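You operate a simulated robot arm through the tools that you are given. There is no shell and no other tool. Be economical: measure what you need, move in short steps, check, and stop when the job is done.

Carry out the task below with a simulated two-armed robot. There is one attempt and no reset: what you move stays moved.

TASK
Take the wipe on the top of the press bench and put it away on the top of the belt shelf. Take the date tile and leave it on top of the grey paper roll on the top of the press bench. Put three of the tags from the top of the press bench on the top of the wall rack. Take the tray from the top of the press bench and leave it on the top of the wall rack. Press the tester button two times. Fetch the wide gauge and set it on the bay of the guide stand. Do these in any order.

Only the result counts: the job must be done as asked and must still hold three seconds after the hand-in. Knocking over, shifting, dropping, spilling or breaking anything else fails it.

THE ROBOT
Two 7-joint arms with two-finger grippers on one trunk, on a base that drives. Base frame: it is fixed to the floor where the robot stands at the start and does not move with it; the origin is under the middle of the robot, x ahead of it, y to its left, z up; the surface under the hand at the start is at about z = 80. Lengths are in cm, angles in degrees, forces in N, time in s.
The left shoulder is at the start at [2.5, 21.5, 113.1], the right one opposite. With the tool pointing down near the work surface each hand reaches from about 18 to 76 cm from the robot's upright axis, wherever it stands, measured 20 degrees to its own side. Places, roughly: bay of the guide stand (17x18 cm) [66, 80, 80]; date tile [75, 0, 75]; paper roll (6x6x10 cm) [80, 60, 80]; tag [75, -50, 75]; tester button [70, 110, 110]; top of the belt shelf [-490, 410, 70]; top of the wall rack [-140, -160, 130]; tray [100, -50, 75]; wide gauge [100, 175, 75]; wipe (9x6x3 cm) [50, 0, 80]. Payload 2.2 kg a hand.
The tool frame of a hand sits at the grasp point between the pads (the TCP): z along the fingers, y along the line on which they close. The tips reach 1.9 cm beyond it. The gripper opens to 11.6 cm. The gripper's body begins 7 cm behind the TCP.
Orientation is that of the tool frame in the base frame, as [roll, pitch, yaw] about the fixed x, y, z axes, in that order (R = Rz(yaw) Ry(pitch) Rx(roll)). With the fingers straight down and closing along the base's y, the tool's x points along the base's -x, its y along +y and its z along -z.

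THE INTERFACE
- The arms move only by the tool arm_command. It takes "left_moves", "right_moves" or both (then of equal length, played together; a hand with none holds still); each is a list of rows, each a list of 7 numbers: the finger opening in cm, from 0 to 11.6, then the shift along the base's x, y, z in cm, then the turn, a rotation vector about the base's x, y, z in degrees. In form: [[jaw, x, y, z, ax, ay, az], ...]. A call has 1 to 20 rows; each row shifts and turns the commanded pose from where the row before left it. A row lasts 0.2 s, in which the tool goes at most 5 cm and 8.6 degrees; a call with a longer step from one row to the next is refused whole, and so is a gripper value outside its range. Where a pose cannot be reached the arm comes as near as it can. A force on the tool above 40 N (or 10 N above the force at the start of the call, whichever is more), or a blocked arm, ends the call early, and 0.2 s more pass. The fingers move at their own pace and stop on an object; they squeeze with about 25 N. The grip force told is the motor's: it shows also when the fingers shut on nothing. Time passes only in rows, and 0.2 s behind the last, so rows that do not move let the fingers close. It gives the time, the measured TCP pose, the force on the tool (base axes), the opening and the grip force at its end, in the units of the frame above (readings bear some noise), with the torque about the TCP (base axes, N m) and any sound that the robot's microphone picked up.
- Cameras (640 x 400 px; columns grow to the right, rows downward): "scene" is now at [13.04, 1.47, 129.87]; the picture's right is [0.18, -0.98, -0.00], its down [-0.58, -0.11, -0.80] and it looks along [0.79, 0.15, -0.59] (base axes); focal length 219 px, centre (320, 200). "left" rides on the left gripper at [6.9, 1.5, -9.7] in its tool frame; the picture's right is [-0.21, 0.98, 0.00], its down [-0.76, -0.17, -0.63] and it looks along [-0.62, -0.14, 0.77] (tool axes); focal length 251 px, centre (320, 200). "right" rides on the right gripper at [6.9, -1.5, -9.6] in its tool frame; the picture's right is [0.21, 0.98, 0.00], its down [-0.76, 0.17, -0.63] and it looks along [-0.62, 0.14, 0.77] (tool axes); focal length 251 px, centre (320, 200). There is no depth. A picture from a camera that has moved, and an enlarged one, comes with that camera's place and axes in the base frame and with its lens.
- camera(camera): a new picture of that camera. No time passes.
- slide_trunk(by): slides the trunk up (or, below 0, down) by that many cm; the arms and the scene camera ride with it, the base frame stays. It gives what a move gives, with no picture.
- drive_base(legs): drives the robot by 1 to 6 legs, each [ahead, left, turn to the left] in cm, cm and degrees, along the robot's own axes; the way and the turn of a leg run together, so that a leg with both is an arc; at most 150 cm and 180 degrees a leg. The arms and the cameras ride along, it lands a little off, and it stops where it bumps. It gives what a move gives.
- pan_tilt(pan, tilt): turns the head with the scene camera to pan (to the left, within 80 degrees either way) and tilt (down, from -29 to 69), counted from straight ahead of the robot. It gives what a move gives.
- close_up(camera, box): a new picture of the part [left, top, right, bottom] of that camera's present view, enlarged. No time passes.
- job_done(): hands the job in; it is judged then, once.

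Go step by step. Nothing tells you exact positions but the pictures and the camera data: compare them with the known pose of the tool, close in by small moves and look again before you grip or let go. The budget is 217 turns and 220 pictures, counting those below and the enlarged ones. Unless the task says otherwise, let go and move clear before handing in.

The tools are called after "Emit:" as a command line: name --argument value ..., lists and objects as JSON in quotes. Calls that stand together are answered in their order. arm_command: Moves the arms, as the interface text tells. Its arguments: {"type":"object","properties":{"left_moves":{"type":"array"},"right_moves":{"type":"array"}},"required":[]} The other tools are called the same way: slide_trunk (by) slides the trunk up or down; drive_base (legs) drives the base; pan_tilt (pan, tilt) turns the head that bears the scene camera; camera (camera) takes a picture; close_up (camera, box) takes an enlarged picture of a part of a camera's view; job_done () hands the job in.

At the start:

```text
clock: 0.0
left_eef_pos: [54.52, 15.3, 113.76]
left_tcp_rot: [180.0, -0.1, -180.0]
left_force: [0.9, 0.5, -0.1]
left_moment: [-0.03, 0.0, 0.01]
left_gripper_width: 11.59
left_grip_force: 0.0
right_eef_pos: [60.54, -25.09, 104.47]
right_tcp_rot: [180.0, -0.1, -180.0]
right_force: [0.4, 0.6, -0.2]
right_moment: [-0.01, 0.02, 0.01]
right_gripper_width: 11.62
right_grip_force: 0.0
trunk travel left (down, up): [-27.5, 21.5]
robot x, y, heading: [-0.11, 0.16, -0.1]
head pan, tilt: [10.5, 36.2]
```

scene: 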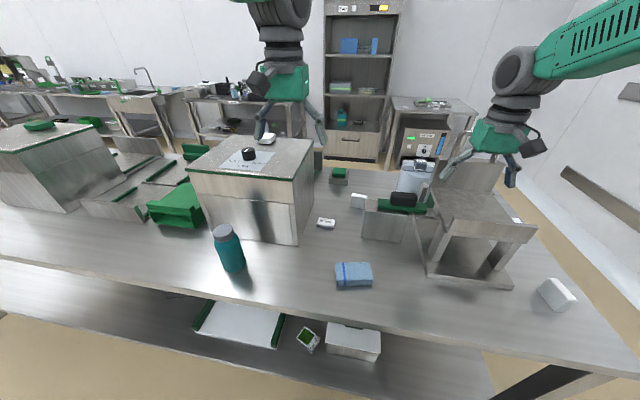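
right: 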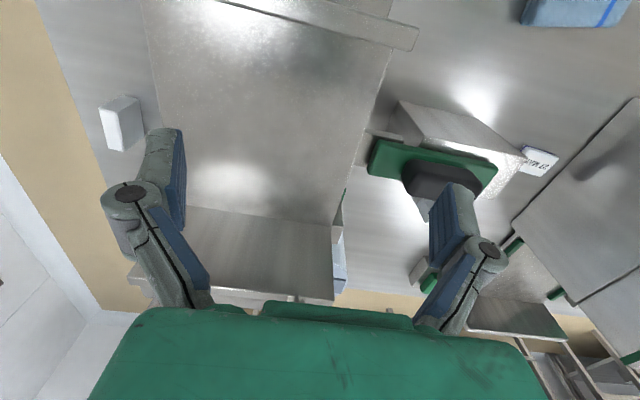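
left: 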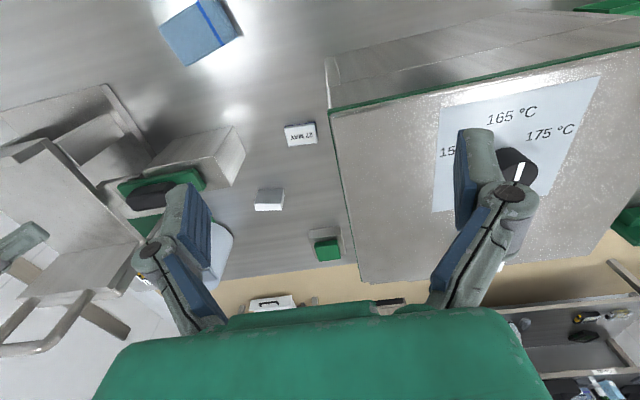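

I see the bench with the blue wipe at about [50,0], the date tile just behind it, and machines on either side. I'll look around with the head to locate the other things first.

Emit:
pan_tilt --pan 55 --tilt 30

Emit:
camera --camera "scene"

Emit:
pan_tilt --pan -40 --tilt 35

Emit:
camera --camera "scene"

Emit:
pan_tilt --pan 0 --tilt 45

Emit:
camera --camera "scene"

```text
clock: 1.1
left_eef_pos: [54.09, 15.22, 114.02]
left_tcp_rot: [180.0, 0.2, 179.9]
left_force: [-0.1, -0.6, 0.1]
left_moment: [0.0, -0.01, 0.0]
left_gripper_width: 11.61
left_grip_force: 0.0
right_eef_pos: [60.33, -25.03, 104.7]
right_tcp_rot: [-179.9, 0.1, 180.0]
right_force: [0.5, -0.3, -0.4]
right_moment: [0.0, -0.01, -0.02]
right_gripper_width: 11.58
right_grip_force: 0.0
trunk travel left (down, up): [-27.5, 21.5]
robot x, y, heading: [0.08, 0.09, 0.1]
head pan, tilt: [55.0, 30.0]
```

```text
216 pictures are left
camera scene: at [9.67, 7.3, 130.85], right [0.82, -0.57, 0.0], down [-0.29, -0.41, -0.86], along [0.49, 0.71, -0.5], focal length 219 px, centre (320, 200)
```

scene: 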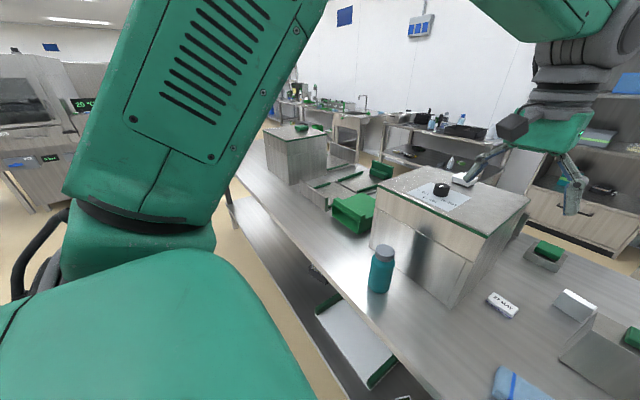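

```text
clock: 2.8
left_eef_pos: [54.05, 15.19, 114.02]
left_tcp_rot: [-180.0, 0.1, -179.9]
left_force: [-0.8, -0.2, 0.4]
left_moment: [-0.04, 0.0, 0.02]
left_gripper_width: 11.62
left_grip_force: 0.1
right_eef_pos: [60.2, -25.01, 104.75]
right_tcp_rot: [180.0, 0.0, 180.0]
right_force: [0.3, -0.6, -0.2]
right_moment: [0.01, 0.01, -0.04]
right_gripper_width: 11.6
right_grip_force: 0.1
trunk travel left (down, up): [-27.5, 21.5]
robot x, y, heading: [-0.1, -0.07, -0.0]
head pan, tilt: [-40.0, 35.0]
```

```text
215 pictures are left
camera scene: at [11.19, -5.78, 130.06], right [-0.64, -0.77, 0.0], down [-0.44, 0.37, -0.82], along [0.63, -0.53, -0.58], focal length 219 px, centre (320, 200)
```

scene: 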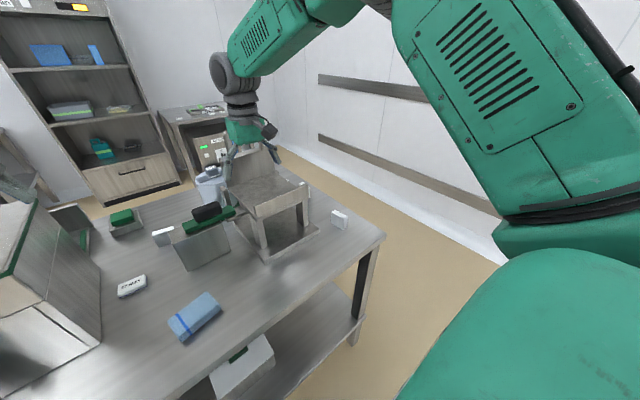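

```text
clock: 3.9
left_eef_pos: [54.01, 15.24, 114.01]
left_tcp_rot: [-180.0, 0.1, 180.0]
left_force: [0.0, 0.6, 0.3]
left_moment: [0.03, -0.03, 0.02]
left_gripper_width: 11.6
left_grip_force: 0.0
right_eef_pos: [60.3, -24.93, 104.72]
right_tcp_rot: [180.0, 0.1, -180.0]
right_force: [-0.1, 0.1, -0.5]
right_moment: [0.03, 0.03, 0.0]
right_gripper_width: 11.62
right_grip_force: 0.0
trunk travel left (down, up): [-27.5, 21.5]
robot x, y, heading: [-0.17, -0.23, -0.1]
head pan, tilt: [0.0, 45.0]
```

```text
214 pictures are left
camera scene: at [12.57, -0.13, 128.57], right [0.0, -1.0, 0.0], down [-0.71, 0.0, -0.7], along [0.7, 0.0, -0.71], focal length 219 px, centre (320, 200)
```

scene: 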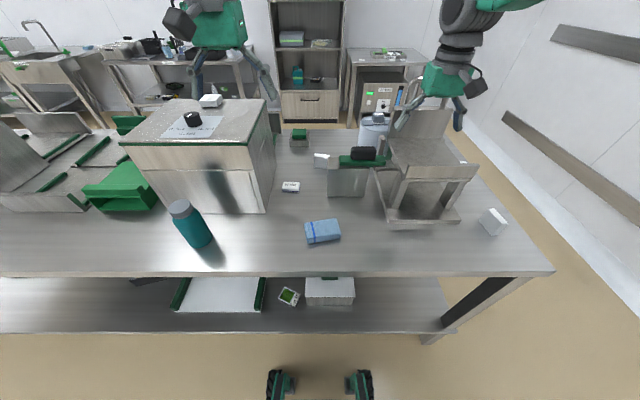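

Several small white blocks and pieces could be tags; I'll zoom in to identify them.

Emit:
close_up --camera "scene" --box '[230, 80, 390, 180]'

Emit:
close_up --camera "scene" --box '[360, 90, 520, 250]'

Emit:
close_up --camera "scene" --box '[0, 90, 230, 230]'

Emit:
close_up --camera "scene" --box '[150, 230, 380, 370]'

```text
4.00 times, centred on (310, 130) of scene
camera zoom: at [12.57, -0.13, 128.57], right [0.0, -1.0, 0.0], down [-0.71, 0.0, -0.7], along [0.7, 0.0, -0.71], focal length 875 px, centre (360, 480)
```

zoom: 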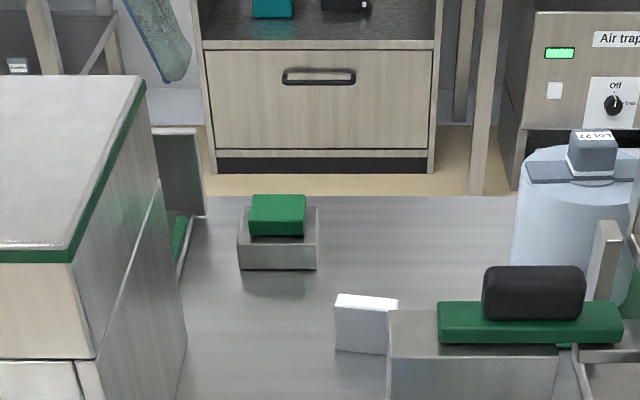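

```text
2.50 times, centred on (440, 170) of scene
camera zoom: at [12.57, -0.13, 128.57], right [0.0, -1.0, 0.0], down [-0.71, 0.0, -0.7], along [0.7, 0.0, -0.71], focal length 547 px, centre (20, 275)
```

zoom: 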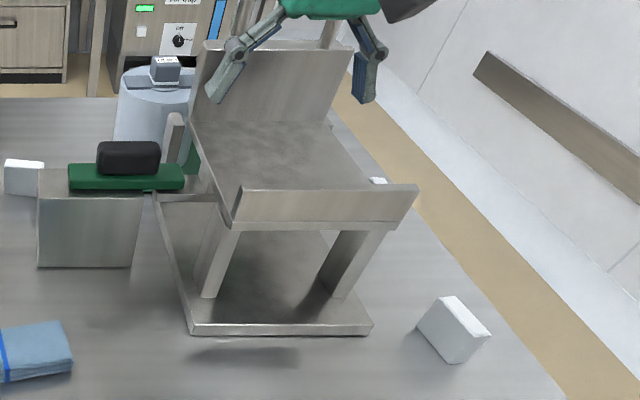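

```text
2.78 times, centred on (115, 160) of scene
camera zoom: at [12.57, -0.13, 128.57], right [0.0, -1.0, 0.0], down [-0.71, 0.0, -0.7], along [0.7, 0.0, -0.71], focal length 609 px, centre (890, 311)
```

zoom: 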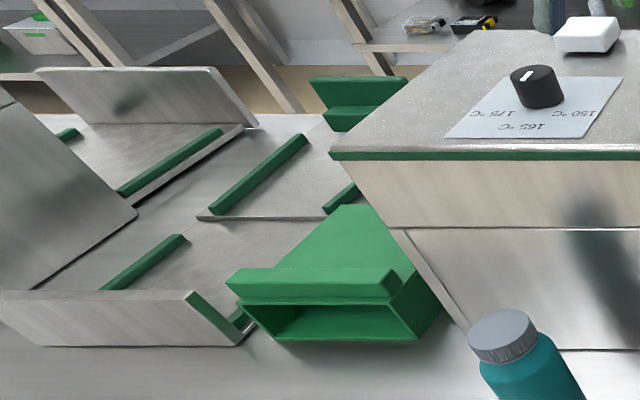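

```text
2.78 times, centred on (265, 300) of scene
camera zoom: at [12.57, -0.13, 128.57], right [0.0, -1.0, 0.0], down [-0.71, 0.0, -0.7], along [0.7, 0.0, -0.71], focal length 609 px, centre (473, -78)
```

zoom: 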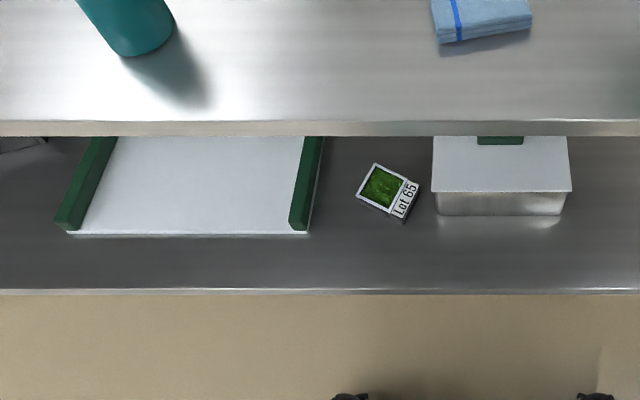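

The right side behind the fixture is hidden. I'll raise the trunk for a better overview and look again.

Emit:
slide_trunk --by 21

Emit:
pan_tilt --pan -25 --tilt 40

Emit:
camera --camera "scene"

Emit:
camera --camera "right"

Emit:
pan_tilt --pan 30 --tilt 35

Emit:
camera --camera "scene"

Emit:
camera --camera "left"

```text
clock: 6.2
left_eef_pos: [54.16, 15.24, 134.96]
left_tcp_rot: [-180.0, 0.1, -180.0]
left_force: [-0.1, 0.6, 1.1]
left_moment: [0.0, -0.02, -0.01]
left_gripper_width: 11.6
left_grip_force: 0.1
right_eef_pos: [60.26, -25.02, 125.62]
right_tcp_rot: [-180.0, 0.1, 180.0]
right_force: [-0.6, 0.1, -0.3]
right_moment: [-0.01, 0.01, -0.03]
right_gripper_width: 11.61
right_grip_force: 0.0
trunk travel left (down, up): [-48.5, 0.5]
robot x, y, heading: [0.07, 0.17, -0.1]
head pan, tilt: [0.0, 45.0]
```

```text
clock: 7.0
left_eef_pos: [54.21, 15.15, 135.05]
left_tcp_rot: [180.0, 0.0, -180.0]
left_force: [0.0, -0.1, 0.1]
left_moment: [0.0, -0.03, -0.01]
left_gripper_width: 11.57
left_grip_force: 0.0
right_eef_pos: [60.18, -25.03, 125.71]
right_tcp_rot: [180.0, 0.1, 179.9]
right_force: [0.0, -0.3, 0.5]
right_moment: [0.01, 0.01, -0.02]
right_gripper_width: 11.59
right_grip_force: 0.0
trunk travel left (down, up): [-48.5, 0.5]
robot x, y, heading: [-0.18, -0.22, -0.1]
head pan, tilt: [-25.0, 40.0]
```

```text
209 pictures are left
camera scene: at [12.25, -3.72, 150.3], right [-0.42, -0.91, 0.0], down [-0.59, 0.27, -0.76], along [0.69, -0.32, -0.65], focal length 219 px, centre (320, 200)
```

scene: 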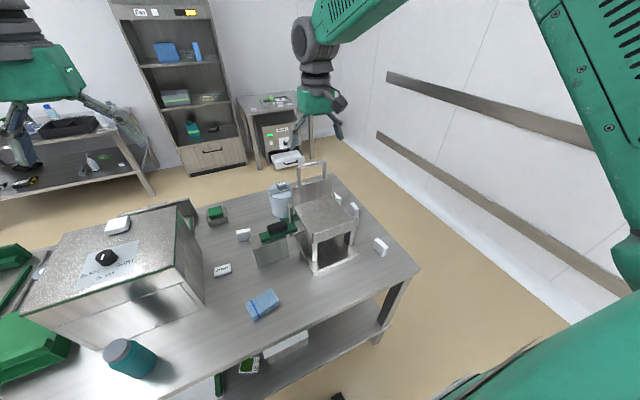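

```text
208 pictures are left
camera right: at [53.41, -26.6, 135.34], right [-0.21, 0.98, 0.0], down [0.75, 0.17, 0.63], along [0.62, 0.14, -0.77], focal length 251 px, centre (320, 200)
```

right: 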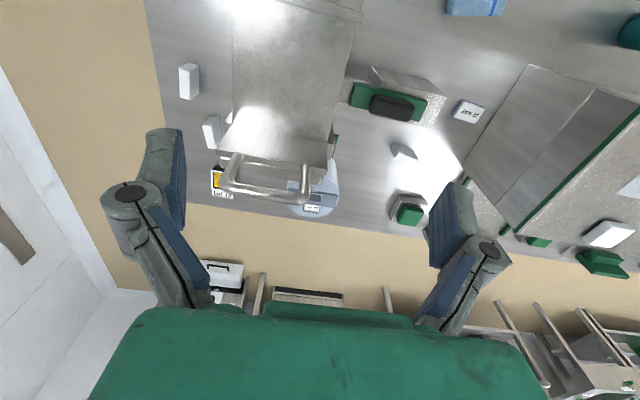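

```text
clock: 8.3
left_eef_pos: [54.07, 15.31, 135.01]
left_tcp_rot: [-180.0, 0.1, -179.9]
left_force: [-0.6, -0.6, -0.4]
left_moment: [-0.02, 0.02, -0.02]
left_gripper_width: 11.59
left_grip_force: 0.1
right_eef_pos: [60.23, -25.02, 125.71]
right_tcp_rot: [-180.0, 0.0, -180.0]
right_force: [0.0, 0.1, 0.2]
right_moment: [0.02, -0.03, 0.01]
right_gripper_width: 11.6
right_grip_force: 0.0
trunk travel left (down, up): [-48.5, 0.5]
robot x, y, heading: [0.08, -0.05, 0.2]
head pan, tilt: [30.0, 35.0]
```

```text
207 pictures are left
camera scene: at [12.18, 4.27, 151.06], right [0.5, -0.87, 0.0], down [-0.5, -0.29, -0.82], along [0.71, 0.41, -0.58], focal length 219 px, centre (320, 200)
```

scene: 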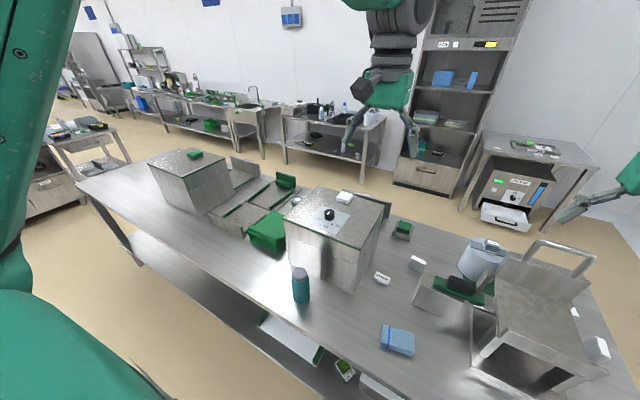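

```text
206 pictures are left
camera left: at [47.15, 16.69, 144.69], right [0.21, 0.98, 0.0], down [0.75, -0.17, 0.63], along [0.62, -0.14, -0.77], focal length 251 px, centre (320, 200)
```

left: 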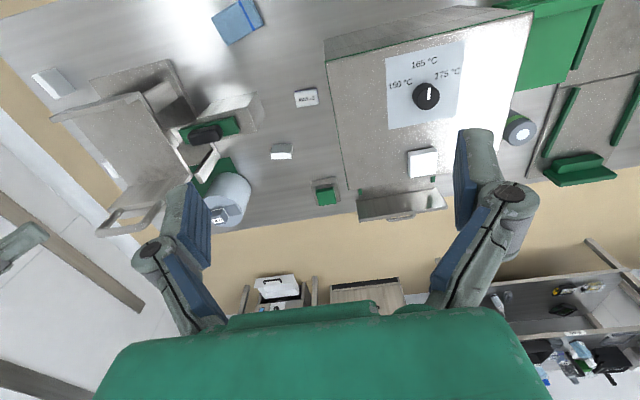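

Paper roll appears behind the dial machine at about [80.6, 56.5]. I'll zoom in on details of the right end.

Emit:
close_up --camera "right" --box '[160, 50, 360, 250]'

Emit:
close_up --camera "right" --box '[330, 50, 640, 280]'

Emit:
close_up --camera "scene" --box '[140, 120, 420, 320]'

Emit:
close_up --camera "left" --box '[20, 40, 270, 260]'

Emit:
close_up --camera "scene" --box '[400, 220, 640, 400]'

```text
2.00 times, centred on (260, 150) of right
camera zoom: at [53.41, -26.59, 135.34], right [-0.21, 0.98, 0.0], down [0.75, 0.17, 0.63], along [0.62, 0.14, -0.77], focal length 503 px, centre (440, 300)
```

zoom: 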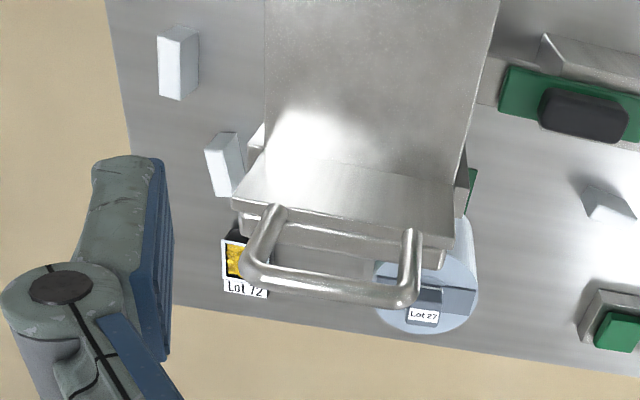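

```text
1.74 times, centred on (485, 165) of right
camera zoom: at [53.41, -26.59, 135.34], right [-0.21, 0.98, 0.0], down [0.75, 0.17, 0.63], along [0.62, 0.14, -0.77], focal length 437 px, centre (33, 261)
```

zoom: 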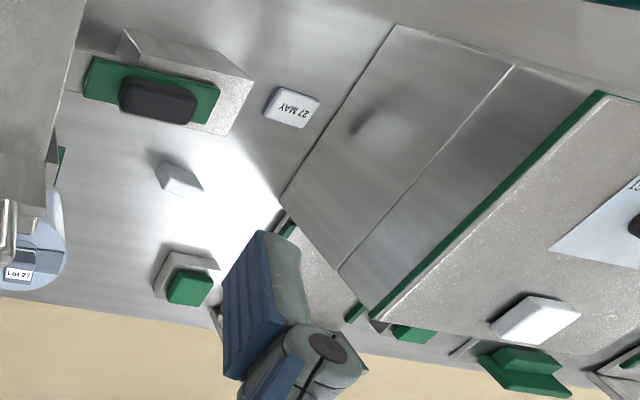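

```text
2.00 times, centred on (280, 220) of scene
camera zoom: at [12.18, 4.27, 151.06], right [0.5, -0.87, 0.0], down [-0.5, -0.29, -0.82], along [0.71, 0.41, -0.58], focal length 438 px, centre (400, 160)
```

zoom: 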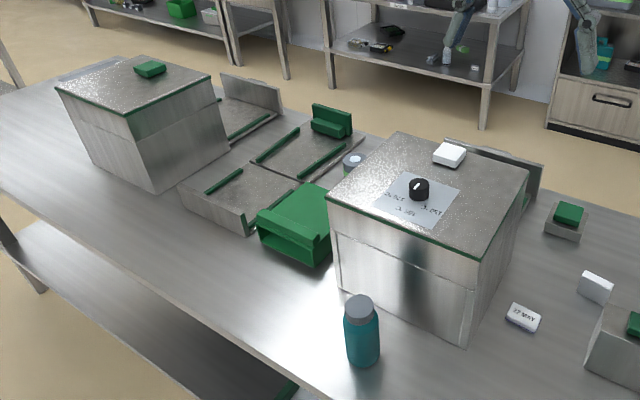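

```text
1.82 times, centred on (145, 150) of left
camera zoom: at [47.15, 16.69, 144.69], right [0.21, 0.98, 0.0], down [0.75, -0.17, 0.63], along [0.62, -0.14, -0.77], focal length 457 px, centre (638, 291)
```

zoom: 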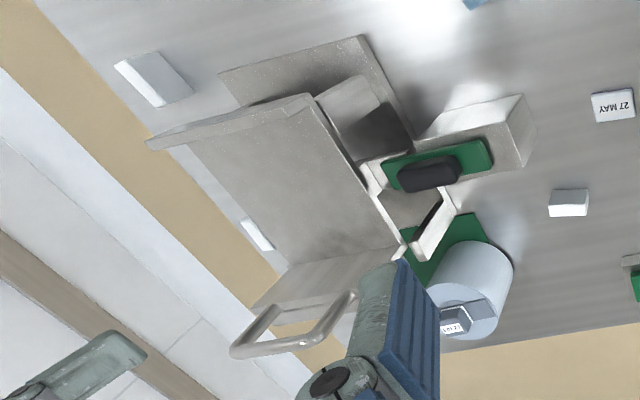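

```text
2.22 times, centred on (520, 310) of scene
camera zoom: at [12.18, 4.27, 151.06], right [0.5, -0.87, 0.0], down [-0.5, -0.29, -0.82], along [0.71, 0.41, -0.58], focal length 486 px, centre (-124, -44)
```

zoom: 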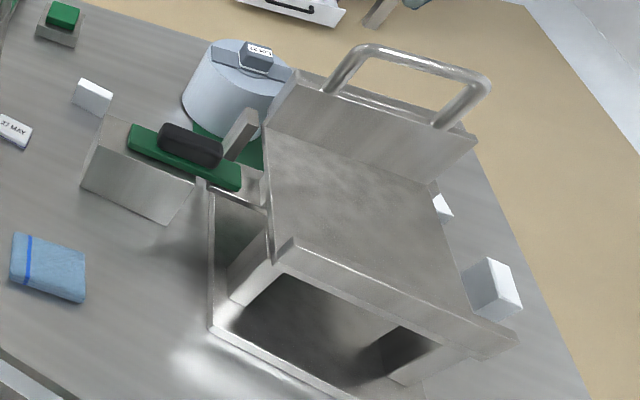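

Tags look like the small white blocks, the tray is the "Lot 72" box behind the fixture, and the date tile sits at about [65.4, 9.2, 81]. I'll lower the trunk again and turn the left hand above the tile so it closes along x.

Emit:
slide_trunk --by -18

Emit:
arm_command --left_moves '[[8, 1, -0.6, 0, 0, 0, 8.2], [8, 1, -0.6, 0, 0, 0, 8.2], [8, 1, -0.6, 0, 0, 0, 8.2], [8, 1, -0.6, 0, 0, 0, 8.2], [8, 1, -0.6, 0, 0, 0, 8.2], [8, 1, -0.6, 0, 0, 0, 8.2], [8, 1, -0.6, 0, 0, 0, 8.2], [8, 1, -0.6, 0, 0, 0, 8.2], [8, 1, -0.6, 0, 0, 0, 8.2], [8, 1, -0.6, 0, 0, 0, 8.2], [8, 1, 0, 0, 0, 0, 8], [8, 0, 0, -4, 0, 0, 0], [8, 0, 0, -4, 0, 0, 0], [8, 0, 0, -4, 0, 0, 0], [8, 0, 0, 0, 0, 0, 0]]'

Emit:
camera --camera "left"

Emit:
camera --camera "scene"

```text
clock: 10.3
left_eef_pos: [54.1, 15.23, 117.02]
left_tcp_rot: [-180.0, 0.3, -180.0]
left_force: [0.2, 0.0, -0.1]
left_moment: [0.02, -0.02, -0.01]
left_gripper_width: 11.58
left_grip_force: 0.0
right_eef_pos: [60.07, -25.0, 107.64]
right_tcp_rot: [-180.0, 0.3, -179.9]
right_force: [-0.6, -0.2, -0.6]
right_moment: [-0.02, -0.01, 0.03]
right_gripper_width: 11.61
right_grip_force: 0.2
trunk travel left (down, up): [-30.5, 18.5]
robot x, y, heading: [-0.44, 0.09, 0.1]
head pan, tilt: [30.0, 35.0]
```

```text
clock: 13.5
left_eef_pos: [64.96, 9.4, 105.03]
left_tcp_rot: [180.0, 0.3, -89.9]
left_force: [-0.8, 0.8, 0.9]
left_moment: [-0.02, -0.02, 0.01]
left_gripper_width: 8.0
left_grip_force: 0.1
right_eef_pos: [60.19, -25.14, 107.85]
right_tcp_rot: [179.9, 0.3, -180.0]
right_force: [0.2, -0.1, 0.7]
right_moment: [-0.02, -0.02, 0.02]
right_gripper_width: 11.58
right_grip_force: 0.0
trunk travel left (down, up): [-30.5, 18.5]
robot x, y, heading: [0.4, 0.14, 0.2]
head pan, tilt: [30.0, 35.0]
```

```text
200 pictures are left
camera left: at [63.44, 2.27, 114.7], right [-0.98, 0.21, 0.0], down [0.17, 0.75, 0.64], along [0.14, 0.62, -0.77], focal length 251 px, centre (320, 200)
```

left: 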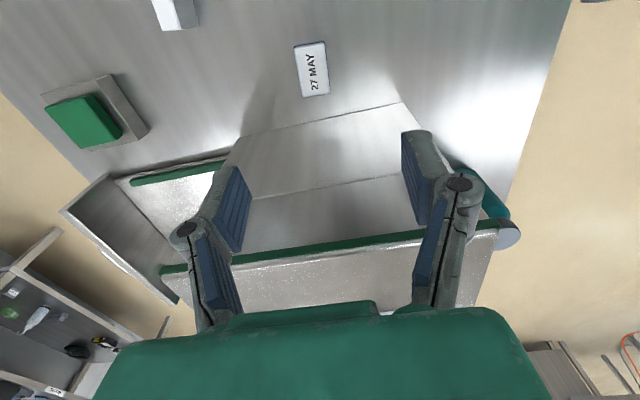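

```text
199 pictures are left
camera scene: at [12.09, 4.21, 133.07], right [0.5, -0.87, 0.0], down [-0.5, -0.29, -0.82], along [0.71, 0.41, -0.58], focal length 219 px, centre (320, 200)
```

scene: 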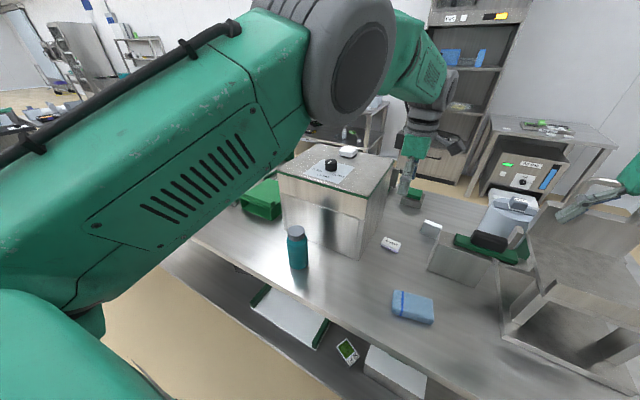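

The tile is at about [66.0, 8.8], turned about -5°. I'll align and descend in open jaws to just above the bench.

Emit:
arm_command --left_moves '[[7, 1, -0.6, -4, 0, 0, -5], [7, 0, 0, -4, 0, 0, 0], [7, 0, 0, -4, 0, 0, 0], [7, 0, 0, -4, 0, 0, 0], [7, 0, 0, -2, 0, 0, 0], [7, 0, 0, 0, 0, 0, 0]]'

Emit:
camera --camera "left"

```text
clock: 14.9
left_eef_pos: [66.19, 8.65, 86.95]
left_tcp_rot: [-180.0, 0.3, -95.0]
left_force: [-0.2, 1.1, -0.2]
left_moment: [0.01, -0.03, 0.02]
left_gripper_width: 6.97
left_grip_force: 0.0
right_eef_pos: [60.31, -25.13, 107.71]
right_tcp_rot: [179.8, 0.1, -179.9]
right_force: [-0.9, -0.6, -0.5]
right_moment: [-0.02, -0.02, -0.02]
right_gripper_width: 11.58
right_grip_force: 0.1
trunk travel left (down, up): [-30.5, 18.5]
robot x, y, heading: [0.11, 0.21, -0.2]
head pan, tilt: [30.0, 35.0]
```

```text
198 pictures are left
camera left: at [64.04, 1.72, 96.7], right [-0.95, 0.3, 0.0], down [0.23, 0.74, 0.64], along [0.19, 0.61, -0.77], focal length 251 px, centre (320, 200)
```

left: 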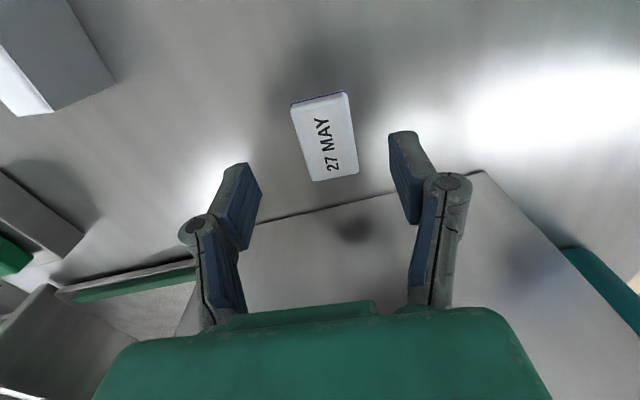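

Aligned over the tile. Descending and closing.

Emit:
arm_command --left_moves '[[7, -0.3, 0, -2, 0, 0, 0], [7, 0, 0, -1.5, 0, 0, 0], [7, 0, 0, -0.9, 0, 0, 0], [0, 0, 0, 0, 0, 0, 0], [0, 0, 0, 0, 0, 0, 0], [0, 0, 0, 0, 0, 0, 0]]'

Emit:
camera --camera "left"

```text
clock: 16.3
left_eef_pos: [65.8, 8.56, 82.54]
left_tcp_rot: [179.8, 0.3, -95.0]
left_force: [-1.3, -0.8, -0.3]
left_moment: [0.04, 0.0, -0.01]
left_gripper_width: 3.59
left_grip_force: 25.3
right_eef_pos: [60.29, -25.07, 107.67]
right_tcp_rot: [179.9, 0.0, 180.0]
right_force: [-0.1, -0.2, -0.2]
right_moment: [-0.01, 0.01, -0.01]
right_gripper_width: 11.6
right_grip_force: 0.1
trunk travel left (down, up): [-30.5, 18.5]
robot x, y, heading: [-0.25, -0.03, -0.0]
head pan, tilt: [30.0, 35.0]
```

```text
197 pictures are left
camera left: at [63.72, 1.72, 92.26], right [-0.95, 0.3, 0.0], down [0.23, 0.74, 0.64], along [0.19, 0.61, -0.77], focal length 251 px, centre (320, 200)
```

left: 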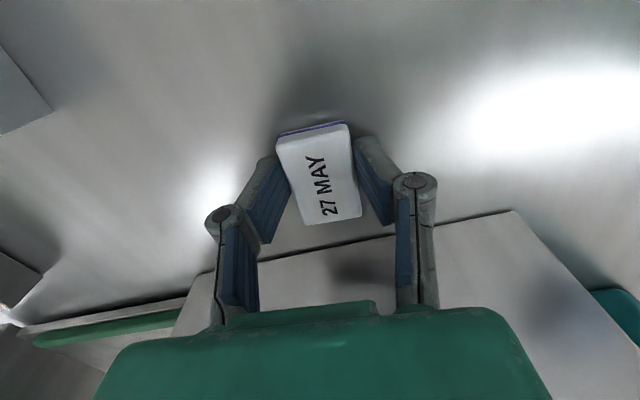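

Gripped. Lift the left hand clear above the sealer and raise the right one as well, then drive left.

Emit:
arm_command --left_moves '[[0, 0, 0, 3, 0, 0, 0], [0, 0, 0, 4.5, 0, 0, 0], [0, 0, 0, 4.5, 0, 0, 0], [0, 0, 0, 4.5, 0, 0, 0], [0, 0, 0, 4.5, 0, 0, 0], [0, 0, 0, 4.5, 0, 0, 0], [0, 0, 0, 4.5, 0, 0, 0], [0, -2, 0, 4.5, 0, 0, 0], [0, -3, 0, 3, 0, 0, 0]]' --right_moves '[[11, -2, 0, 2.5, 0, 0, 0], [11, -2, 0, 2.5, 0, 0, 0], [11, -2, 0, 2.5, 0, 0, 0], [11, -2, 0, 2.5, 0, 0, 0], [11, -2, 0, 2.5, 0, 0, 0], [11, -2, 0, 2.5, 0, 0, 0], [11, -2, 0, 2.5, 0, 0, 0], [11, -2, 0, 2.5, 0, 0, 0], [11, -2, 0, 1, 0, 0, 0]]'

Emit:
drive_base --legs '[[0, 42, 0]]'

Emit:
camera --camera "left"

Emit:
pan_tilt --pan 10 --tilt 45

Emit:
camera --camera "scene"

```text
clock: 18.3
left_eef_pos: [60.74, 8.41, 120.14]
left_tcp_rot: [179.8, 0.1, -94.5]
left_force: [-0.7, -1.1, -0.8]
left_moment: [0.05, -0.04, 0.0]
left_gripper_width: 3.57
left_grip_force: 24.6
right_eef_pos: [41.99, -25.53, 128.69]
right_tcp_rot: [179.7, 0.3, 180.0]
right_force: [-0.5, -0.2, 0.1]
right_moment: [0.07, 0.0, -0.03]
right_gripper_width: 10.99
right_grip_force: 0.0
trunk travel left (down, up): [-30.5, 18.5]
robot x, y, heading: [0.11, 0.23, -0.1]
head pan, tilt: [30.0, 35.0]
```

```text
clock: 20.9
left_eef_pos: [61.01, 51.09, 119.86]
left_tcp_rot: [179.7, 0.1, -94.5]
left_force: [0.7, 0.1, 0.1]
left_moment: [0.0, -0.03, 0.02]
left_gripper_width: 3.59
left_grip_force: 25.0
right_eef_pos: [42.21, 16.75, 128.59]
right_tcp_rot: [179.8, 0.1, 180.0]
right_force: [-1.3, 0.0, -0.3]
right_moment: [0.01, -0.01, 0.03]
right_gripper_width: 10.99
right_grip_force: 0.2
trunk travel left (down, up): [-30.5, 18.5]
robot x, y, heading: [-0.29, 42.42, -0.2]
head pan, tilt: [30.0, 35.0]
```

```text
196 pictures are left
camera left: at [58.99, 44.17, 129.52], right [-0.96, 0.29, 0.01], down [0.23, 0.74, 0.63], along [0.18, 0.61, -0.78], focal length 251 px, centre (320, 200)
```

left: 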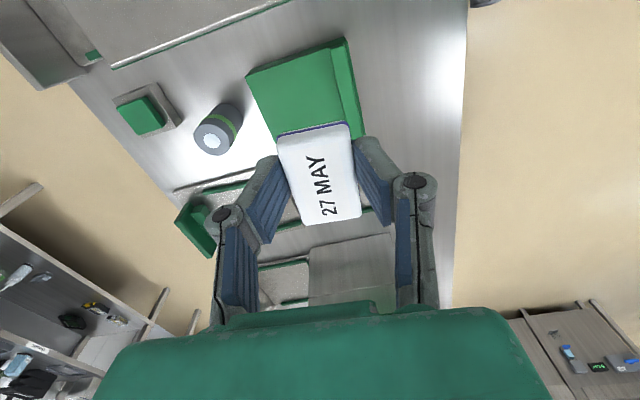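

```text
clock: 21.7
left_eef_pos: [60.8, 51.25, 120.17]
left_tcp_rot: [180.0, -0.4, -94.3]
left_force: [0.4, -0.2, -0.6]
left_moment: [-0.01, -0.05, 0.01]
left_gripper_width: 3.57
left_grip_force: 24.9
right_eef_pos: [41.75, 16.94, 128.87]
right_tcp_rot: [179.9, 0.4, 179.9]
right_force: [0.1, 0.0, -0.1]
right_moment: [0.0, 0.0, 0.01]
right_gripper_width: 11.01
right_grip_force: 0.1
trunk travel left (down, up): [-30.5, 18.5]
robot x, y, heading: [0.1, 41.76, 0.1]
head pan, tilt: [10.0, 45.0]
```

```text
195 pictures are left
camera scene: at [12.34, 43.17, 131.59], right [0.17, -0.98, 0.0], down [-0.7, -0.12, -0.71], along [0.69, 0.12, -0.71], focal length 219 px, centre (320, 200)
```

scene: 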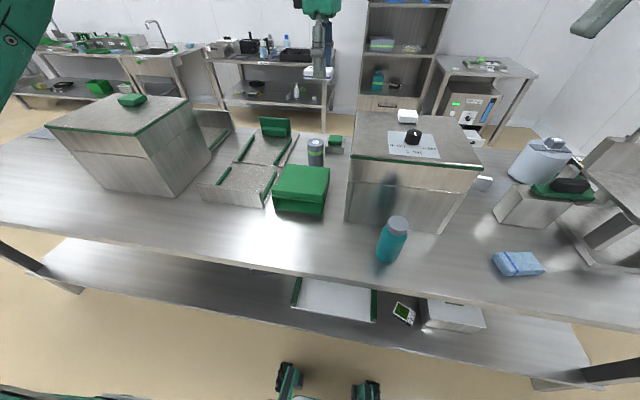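

Emit:
close_up --camera "left" --box '[100, 60, 300, 185]'

Emit:
close_up --camera "scene" --box '[180, 90, 380, 215]'

```text
3.20 times, centred on (200, 122) of left
camera zoom: at [58.73, 44.56, 129.84], right [-0.96, 0.29, 0.0], down [0.22, 0.74, 0.63], along [0.18, 0.6, -0.78], focal length 805 px, centre (704, 448)
```

zoom: 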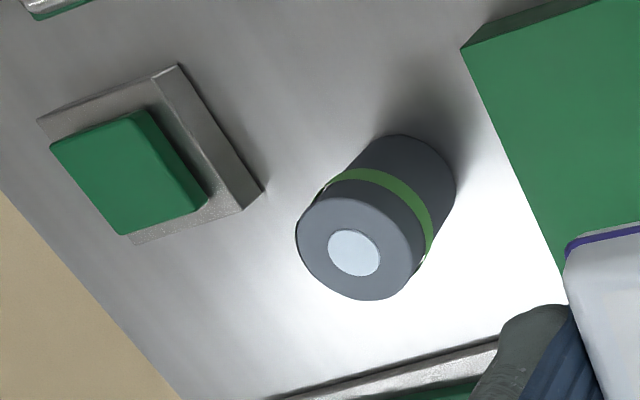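

```text
3.20 times, centred on (280, 152) of scene
camera zoom: at [12.34, 43.17, 131.59], right [0.17, -0.98, 0.0], down [-0.7, -0.12, -0.71], along [0.69, 0.12, -0.71], focal length 700 px, centre (448, 352)
```

zoom: 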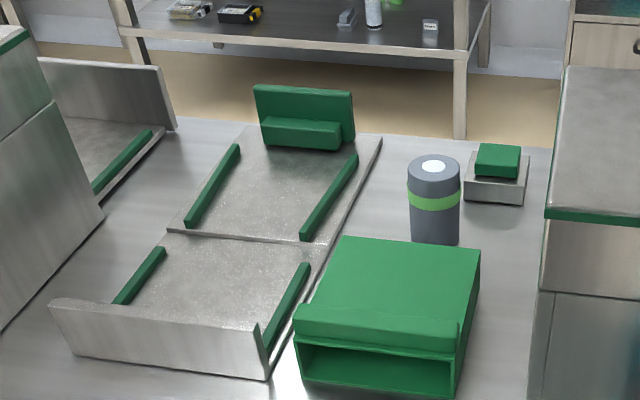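

The roll's top centre is at about [81.5, 57, 90]. I'll drive a bit closer to bring it within reach, then hover over it.

Emit:
drive_base --legs '[[9, 0, 0]]'

Emit:
arm_command --left_moves '[[0, 2.5, 1.2, -3, 0, 0, 0], [0, 2.5, 1.2, -4, 0, 0, 0], [0, 2.5, 1.2, -4, 0, 0, 0], [0, 2.5, 1.2, -4, 0, 0, 0], [0, 1.5, 0.7, -3, 0, 0, 0], [0, 0, 0, 0, 0, 0, 0]]'

Emit:
camera --camera "left"

Emit:
camera --camera "scene"

```text
clock: 22.8
left_eef_pos: [69.77, 51.13, 120.49]
left_tcp_rot: [-179.7, -0.4, -94.3]
left_force: [1.0, -0.4, -0.3]
left_moment: [-0.03, 0.03, 0.01]
left_gripper_width: 3.57
left_grip_force: 25.1
right_eef_pos: [50.85, 16.81, 128.76]
right_tcp_rot: [179.8, 0.4, 180.0]
right_force: [0.3, -0.5, 0.0]
right_moment: [0.02, 0.03, 0.01]
right_gripper_width: 11.03
right_grip_force: 0.1
trunk travel left (down, up): [-30.5, 18.5]
robot x, y, heading: [9.4, 41.95, 0.3]
head pan, tilt: [10.0, 45.0]
```

```text
clock: 24.2
left_eef_pos: [79.59, 57.24, 102.36]
left_tcp_rot: [-179.7, -0.4, -94.5]
left_force: [-0.4, -0.5, -0.9]
left_moment: [-0.02, 0.01, 0.0]
left_gripper_width: 3.59
left_grip_force: 24.9
left hand out of reach, approached as far as the arm can: row 4, 5
right_eef_pos: [50.58, 16.92, 128.83]
right_tcp_rot: [179.9, 0.4, -179.9]
right_force: [0.6, -0.3, 0.7]
right_moment: [-0.01, 0.01, -0.01]
right_gripper_width: 10.99
right_grip_force: 0.1
trunk travel left (down, up): [-30.5, 18.5]
robot x, y, heading: [8.95, 41.96, 0.2]
head pan, tilt: [10.0, 45.0]
```

```text
192 pictures are left
camera left: at [77.37, 50.6, 112.19], right [-0.96, 0.29, -0.01], down [0.22, 0.75, 0.63], along [0.19, 0.6, -0.78], focal length 251 px, centre (320, 200)
```

left: 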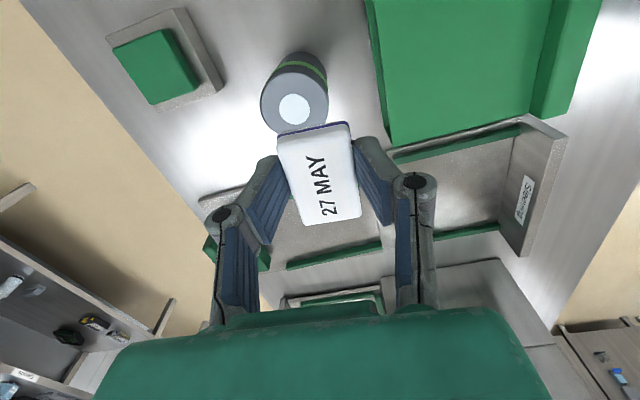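

```text
191 pictures are left
camera scene: at [21.35, 43.18, 131.59], right [0.17, -0.98, 0.0], down [-0.7, -0.12, -0.7], along [0.69, 0.12, -0.71], focal length 219 px, centre (320, 200)
```

scene: 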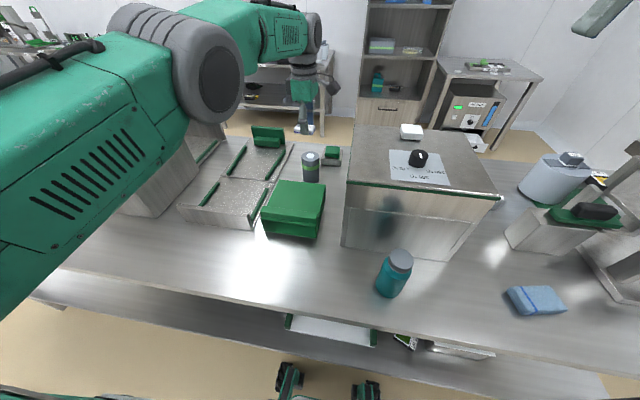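

The roll top is at [82, 57.3]; I need slightly more reach, so I'll drive 3 cm ahead and continue.

Emit:
drive_base --legs '[[3, 0, 0]]'

Emit:
arm_command --left_moves '[[0, -0.5, 0, -2, 0, 0, 0], [0, 0, 0, -3, 0, 0, 0], [0, 0, 0, 0, 0, 0, 0]]'

Emit:
camera --camera "left"

```text
clock: 25.0
left_eef_pos: [82.12, 57.32, 102.86]
left_tcp_rot: [-179.5, -0.4, -94.5]
left_force: [-0.6, -0.6, 1.2]
left_moment: [0.02, -0.01, 0.03]
left_gripper_width: 3.61
left_grip_force: 25.3
right_eef_pos: [53.11, 16.96, 129.09]
right_tcp_rot: [180.0, 0.7, 180.0]
right_force: [-0.1, -0.1, 0.2]
right_moment: [-0.01, -0.02, -0.01]
right_gripper_width: 11.03
right_grip_force: 0.1
trunk travel left (down, up): [-30.5, 18.5]
robot x, y, heading: [11.77, 41.66, 0.0]
head pan, tilt: [10.0, 45.0]
```

```text
clock: 25.8
left_eef_pos: [81.89, 57.22, 97.69]
left_tcp_rot: [-179.6, -0.4, -94.5]
left_force: [1.0, 0.2, 0.4]
left_moment: [-0.01, -0.03, 0.0]
left_gripper_width: 3.56
left_grip_force: 25.1
right_eef_pos: [53.18, 16.97, 129.08]
right_tcp_rot: [179.9, 0.5, 180.0]
right_force: [-0.2, -0.2, -0.4]
right_moment: [0.0, 0.0, 0.02]
right_gripper_width: 11.0
right_grip_force: 0.0
trunk travel left (down, up): [-30.5, 18.5]
robot x, y, heading: [12.19, 41.94, -0.0]
head pan, tilt: [10.0, 45.0]
```

```text
190 pictures are left
camera left: at [79.66, 50.57, 107.38], right [-0.96, 0.29, -0.01], down [0.22, 0.75, 0.63], along [0.19, 0.6, -0.78], focal length 251 px, centre (320, 200)
```

left: 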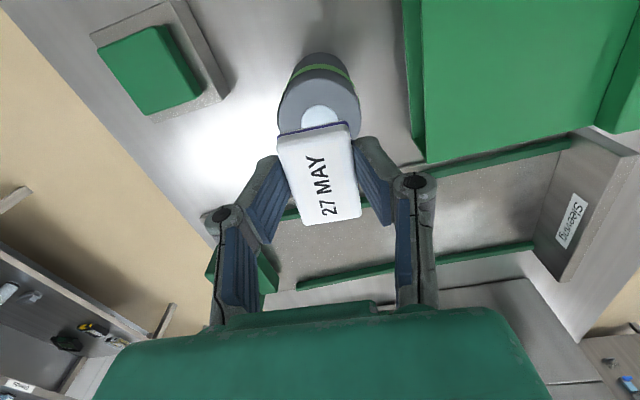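

Well centred over the roll. Lowering gently to about 0.3 cm above contact.

Emit:
arm_command --left_moves '[[0, -0.2, -0.3, -2, 0, 0, 0], [0, 0, 0, -1.5, 0, 0, 0], [0, 0, 0, -0.8, 0, 0, 0], [0, 0, 0, 0, 0, 0, 0]]'

Emit:
camera --camera "left"

Emit:
close_up --camera "scene" --box '[240, 90, 400, 190]'

```text
clock: 26.8
left_eef_pos: [81.7, 57.05, 93.38]
left_tcp_rot: [-179.6, -0.4, -94.5]
left_force: [-0.4, 0.4, 0.1]
left_moment: [-0.03, -0.01, -0.02]
left_gripper_width: 3.57
left_grip_force: 24.9
right_eef_pos: [53.32, 16.92, 129.07]
right_tcp_rot: [179.9, 0.6, 180.0]
right_force: [-0.4, -0.2, -0.5]
right_moment: [0.01, -0.01, 0.02]
right_gripper_width: 10.98
right_grip_force: 0.1
trunk travel left (down, up): [-30.5, 18.5]
robot x, y, heading: [11.87, 41.89, -0.1]
head pan, tilt: [10.0, 45.0]
```

```text
189 pictures are left
camera left: at [79.51, 50.33, 103.09], right [-0.96, 0.29, -0.01], down [0.22, 0.75, 0.63], along [0.19, 0.6, -0.78], focal length 251 px, centre (320, 200)
```

left: 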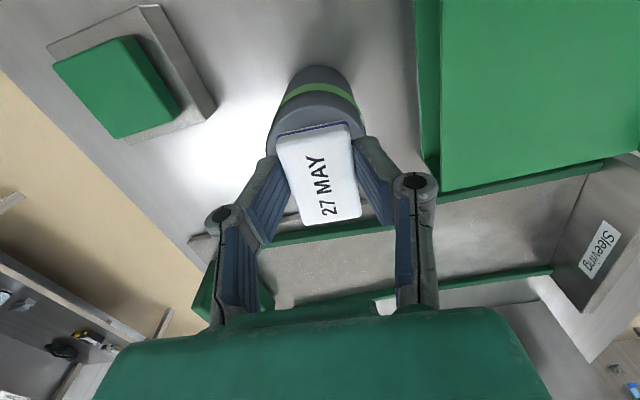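

```text
4.00 times, centred on (320, 140) of scene
camera zoom: at [24.44, 43.19, 131.58], right [0.17, -0.98, 0.0], down [-0.7, -0.12, -0.7], along [0.69, 0.12, -0.71], focal length 875 px, centre (320, 440)
```

zoom: 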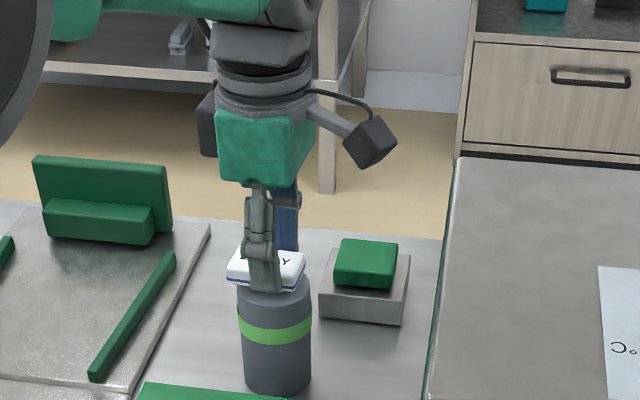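

The tile is about 0.7 cm too far left on the roll; shift and lower until it touches.

Emit:
arm_command --left_moves '[[0, 0, -0.7, -0.2, 0, 0, 0], [0, 0, 0, -0.3, 0, 0, 0], [0, 0, 0, -0.2, 0, 0, 0], [0, 0, 0, 0, 0, 0, 0]]'

Emit:
close_up --camera "scene" --box '[270, 110, 350, 190]'

Emit:
close_up --camera "left" --box '[220, 50, 420, 260]'

```text
clock: 27.8
left_eef_pos: [81.7, 56.38, 92.7]
left_tcp_rot: [-179.6, -0.4, -94.5]
left_force: [-0.1, 0.0, 0.0]
left_moment: [0.0, 0.03, 0.0]
left_gripper_width: 3.59
left_grip_force: 24.6
right_eef_pos: [53.19, 16.96, 128.95]
right_tcp_rot: [179.9, 0.7, -180.0]
right_force: [-0.1, 0.4, 0.7]
right_moment: [-0.01, 0.03, 0.02]
right_gripper_width: 11.02
right_grip_force: 0.1
trunk travel left (down, up): [-30.5, 18.5]
robot x, y, heading: [12.12, 42.09, -0.0]
head pan, tilt: [10.0, 45.0]
```

```text
5.00 times, centred on (310, 150) of scene
camera zoom: at [24.43, 43.19, 131.58], right [0.17, -0.98, 0.0], down [-0.7, -0.12, -0.7], along [0.69, 0.12, -0.71], focal length 1094 px, centre (370, 450)
```

zoom: 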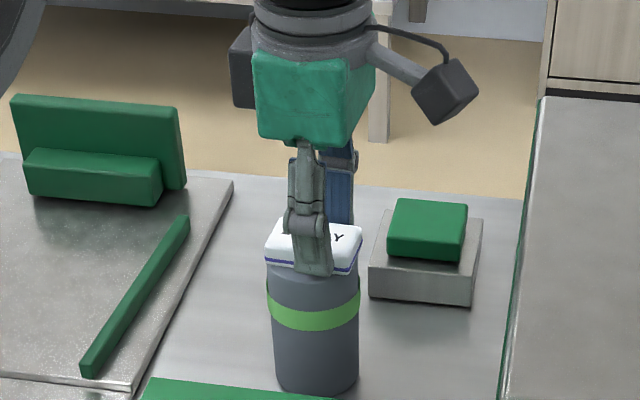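

```text
1.90 times, centred on (320, 155) of left
camera zoom: at [79.53, 49.64, 102.38], right [-0.96, 0.29, -0.01], down [0.22, 0.75, 0.63], along [0.19, 0.6, -0.78], focal length 479 px, centre (320, 286)
```

zoom: 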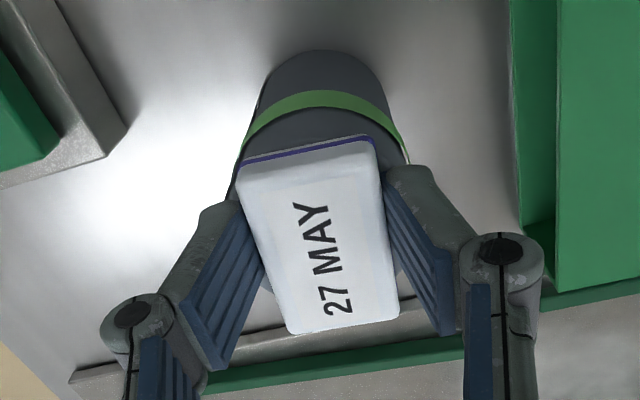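

Well centred now. Lower the last few millimetres watching force.

Emit:
arm_command --left_moves '[[0, 0, 0, -0.2, 0, 0, 0], [0, 0, 0, 0, 0, 0, 0]]'

Emit:
arm_command --left_moves '[[0, 0, 0, -0.2, 0, 0, 0], [0, 0, 0, 0, 0, 0, 0]]'

```text
clock: 28.4
left_eef_pos: [81.8, 56.33, 92.64]
left_tcp_rot: [-179.4, -0.4, -94.5]
left_force: [0.3, 0.7, 5.2]
left_moment: [0.29, 0.13, -0.02]
left_gripper_width: 3.6
left_grip_force: 25.0
right_eef_pos: [53.21, 16.97, 129.14]
right_tcp_rot: [179.9, 0.7, -180.0]
right_force: [0.5, 0.1, 0.8]
right_moment: [0.0, 0.01, -0.01]
right_gripper_width: 10.99
right_grip_force: 0.1
trunk travel left (down, up): [-30.5, 18.5]
robot x, y, heading: [12.31, 41.83, -0.0]
head pan, tilt: [10.0, 45.0]
```

```text
clock: 29.0
left_eef_pos: [81.69, 56.32, 92.48]
left_tcp_rot: [-179.3, -0.4, -94.5]
left_force: [3.1, 2.0, 15.7]
left_moment: [0.51, -0.03, -0.07]
left_gripper_width: 3.6
left_grip_force: 24.7
right_eef_pos: [53.18, 16.91, 129.29]
right_tcp_rot: [179.9, 0.9, 180.0]
right_force: [-0.5, 0.1, 0.5]
right_moment: [0.01, 0.03, 0.01]
right_gripper_width: 11.01
right_grip_force: 0.0
trunk travel left (down, up): [-30.5, 18.5]
robot x, y, heading: [11.55, 42.13, 0.1]
head pan, tilt: [10.0, 45.0]
```

Contact felt. Ease off, open, and lift straight up.

Emit:
arm_command --left_moves '[[3.6, 0, 0, 0.25, 0, 0, 0], [4.2, 0, 0, 0, 0, 0, 0], [5.5, 0, 0, 0, 0, 0, 0], [5.5, 0, 0, 0, 0, 0, 0], [5.5, 0, 0, 2, 0, 0, 0], [5.5, 0, 0, 4, 0, 0, 0], [5.5, 0, 0, 4, 0, 0, 0], [5.5, 0, 0, 4, 0, 0, 0], [5.5, -4, 0, 4, 0, 0, 0]]'

Emit:
camera --camera "left"

Emit:
close_up --camera "scene" --box '[240, 90, 400, 190]'

```text
refused: row 9 steps farther than a row can; nothing moved
```

```text
185 pictures are left
camera left: at [79.43, 49.62, 102.24], right [-0.96, 0.29, -0.01], down [0.22, 0.75, 0.63], along [0.19, 0.6, -0.78], focal length 251 px, centre (320, 200)
```

left: 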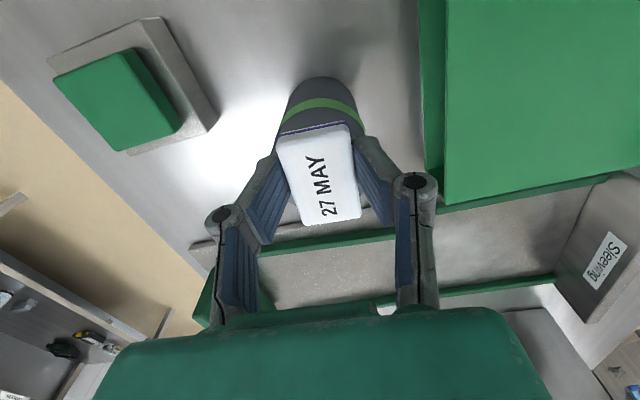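

```text
4.00 times, centred on (320, 140) of scene
camera zoom: at [24.15, 43.16, 131.62], right [0.17, -0.98, 0.0], down [-0.7, -0.12, -0.71], along [0.69, 0.12, -0.71], focal length 875 px, centre (320, 440)
```

zoom: 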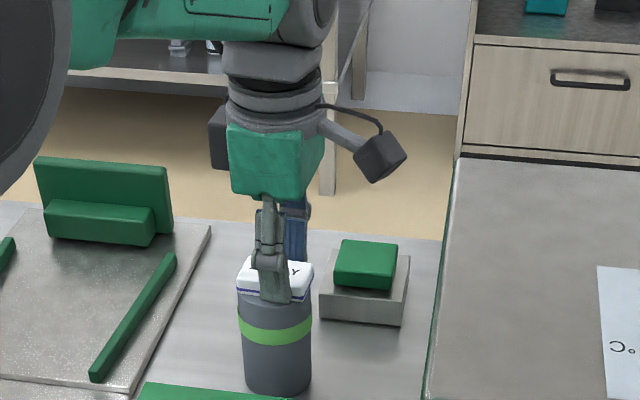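

The last row was too long; I'll resend it with smaller steps.

Emit:
arm_command --left_moves '[[3.6, 0, 0, 0.25, 0, 0, 0], [4.2, 0, 0, 0, 0, 0, 0], [5.5, 0, 0, 0, 0, 0, 0], [5.5, 0, 0, 0, 0, 0, 0], [5.5, 0, 0, 2, 0, 0, 0], [5.5, 0, 0, 4, 0, 0, 0], [5.5, 0, 0, 4, 0, 0, 0], [5.5, -1, 0, 4, 0, 0, 0], [5.5, -3, 0, 3, 0, 0, 0]]'

Emit:
close_up --camera "scene" --box '[240, 90, 400, 190]'

Emit:
camera --camera "left"

```text
clock: 31.0
left_eef_pos: [77.31, 56.24, 109.74]
left_tcp_rot: [-179.4, -0.4, -94.5]
left_force: [-0.3, -0.1, 0.9]
left_moment: [0.0, -0.03, 0.01]
left_gripper_width: 5.48
left_grip_force: 0.1
right_eef_pos: [52.86, 16.79, 129.28]
right_tcp_rot: [179.8, 0.8, 180.0]
right_force: [-0.7, 0.8, 0.2]
right_moment: [0.0, -0.05, 0.02]
right_gripper_width: 10.99
right_grip_force: 0.0
trunk travel left (down, up): [-30.5, 18.5]
robot x, y, heading: [12.41, 42.22, 0.2]
head pan, tilt: [10.0, 45.0]
```

```text
4.00 times, centred on (320, 140) of scene
camera zoom: at [24.03, 43.11, 131.62], right [0.17, -0.98, 0.0], down [-0.7, -0.12, -0.71], along [0.7, 0.12, -0.71], focal length 875 px, centre (320, 440)
```

zoom: 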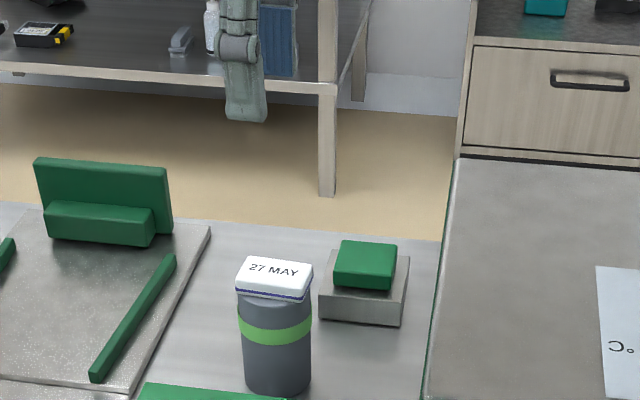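

```text
182 pictures are left
camera left: at [75.14, 49.53, 119.44], right [-0.96, 0.29, -0.01], down [0.22, 0.75, 0.63], along [0.19, 0.6, -0.78], focal length 251 px, centre (320, 200)
```

left: 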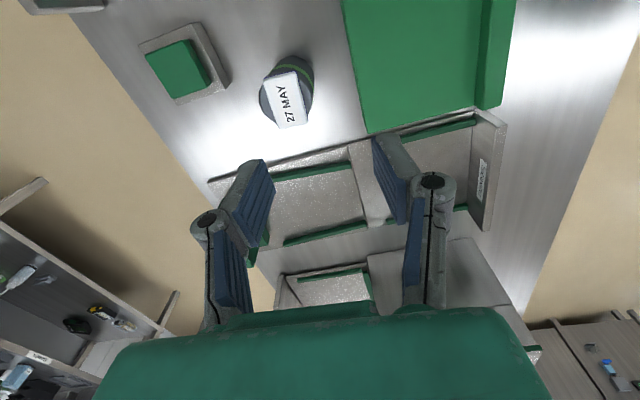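

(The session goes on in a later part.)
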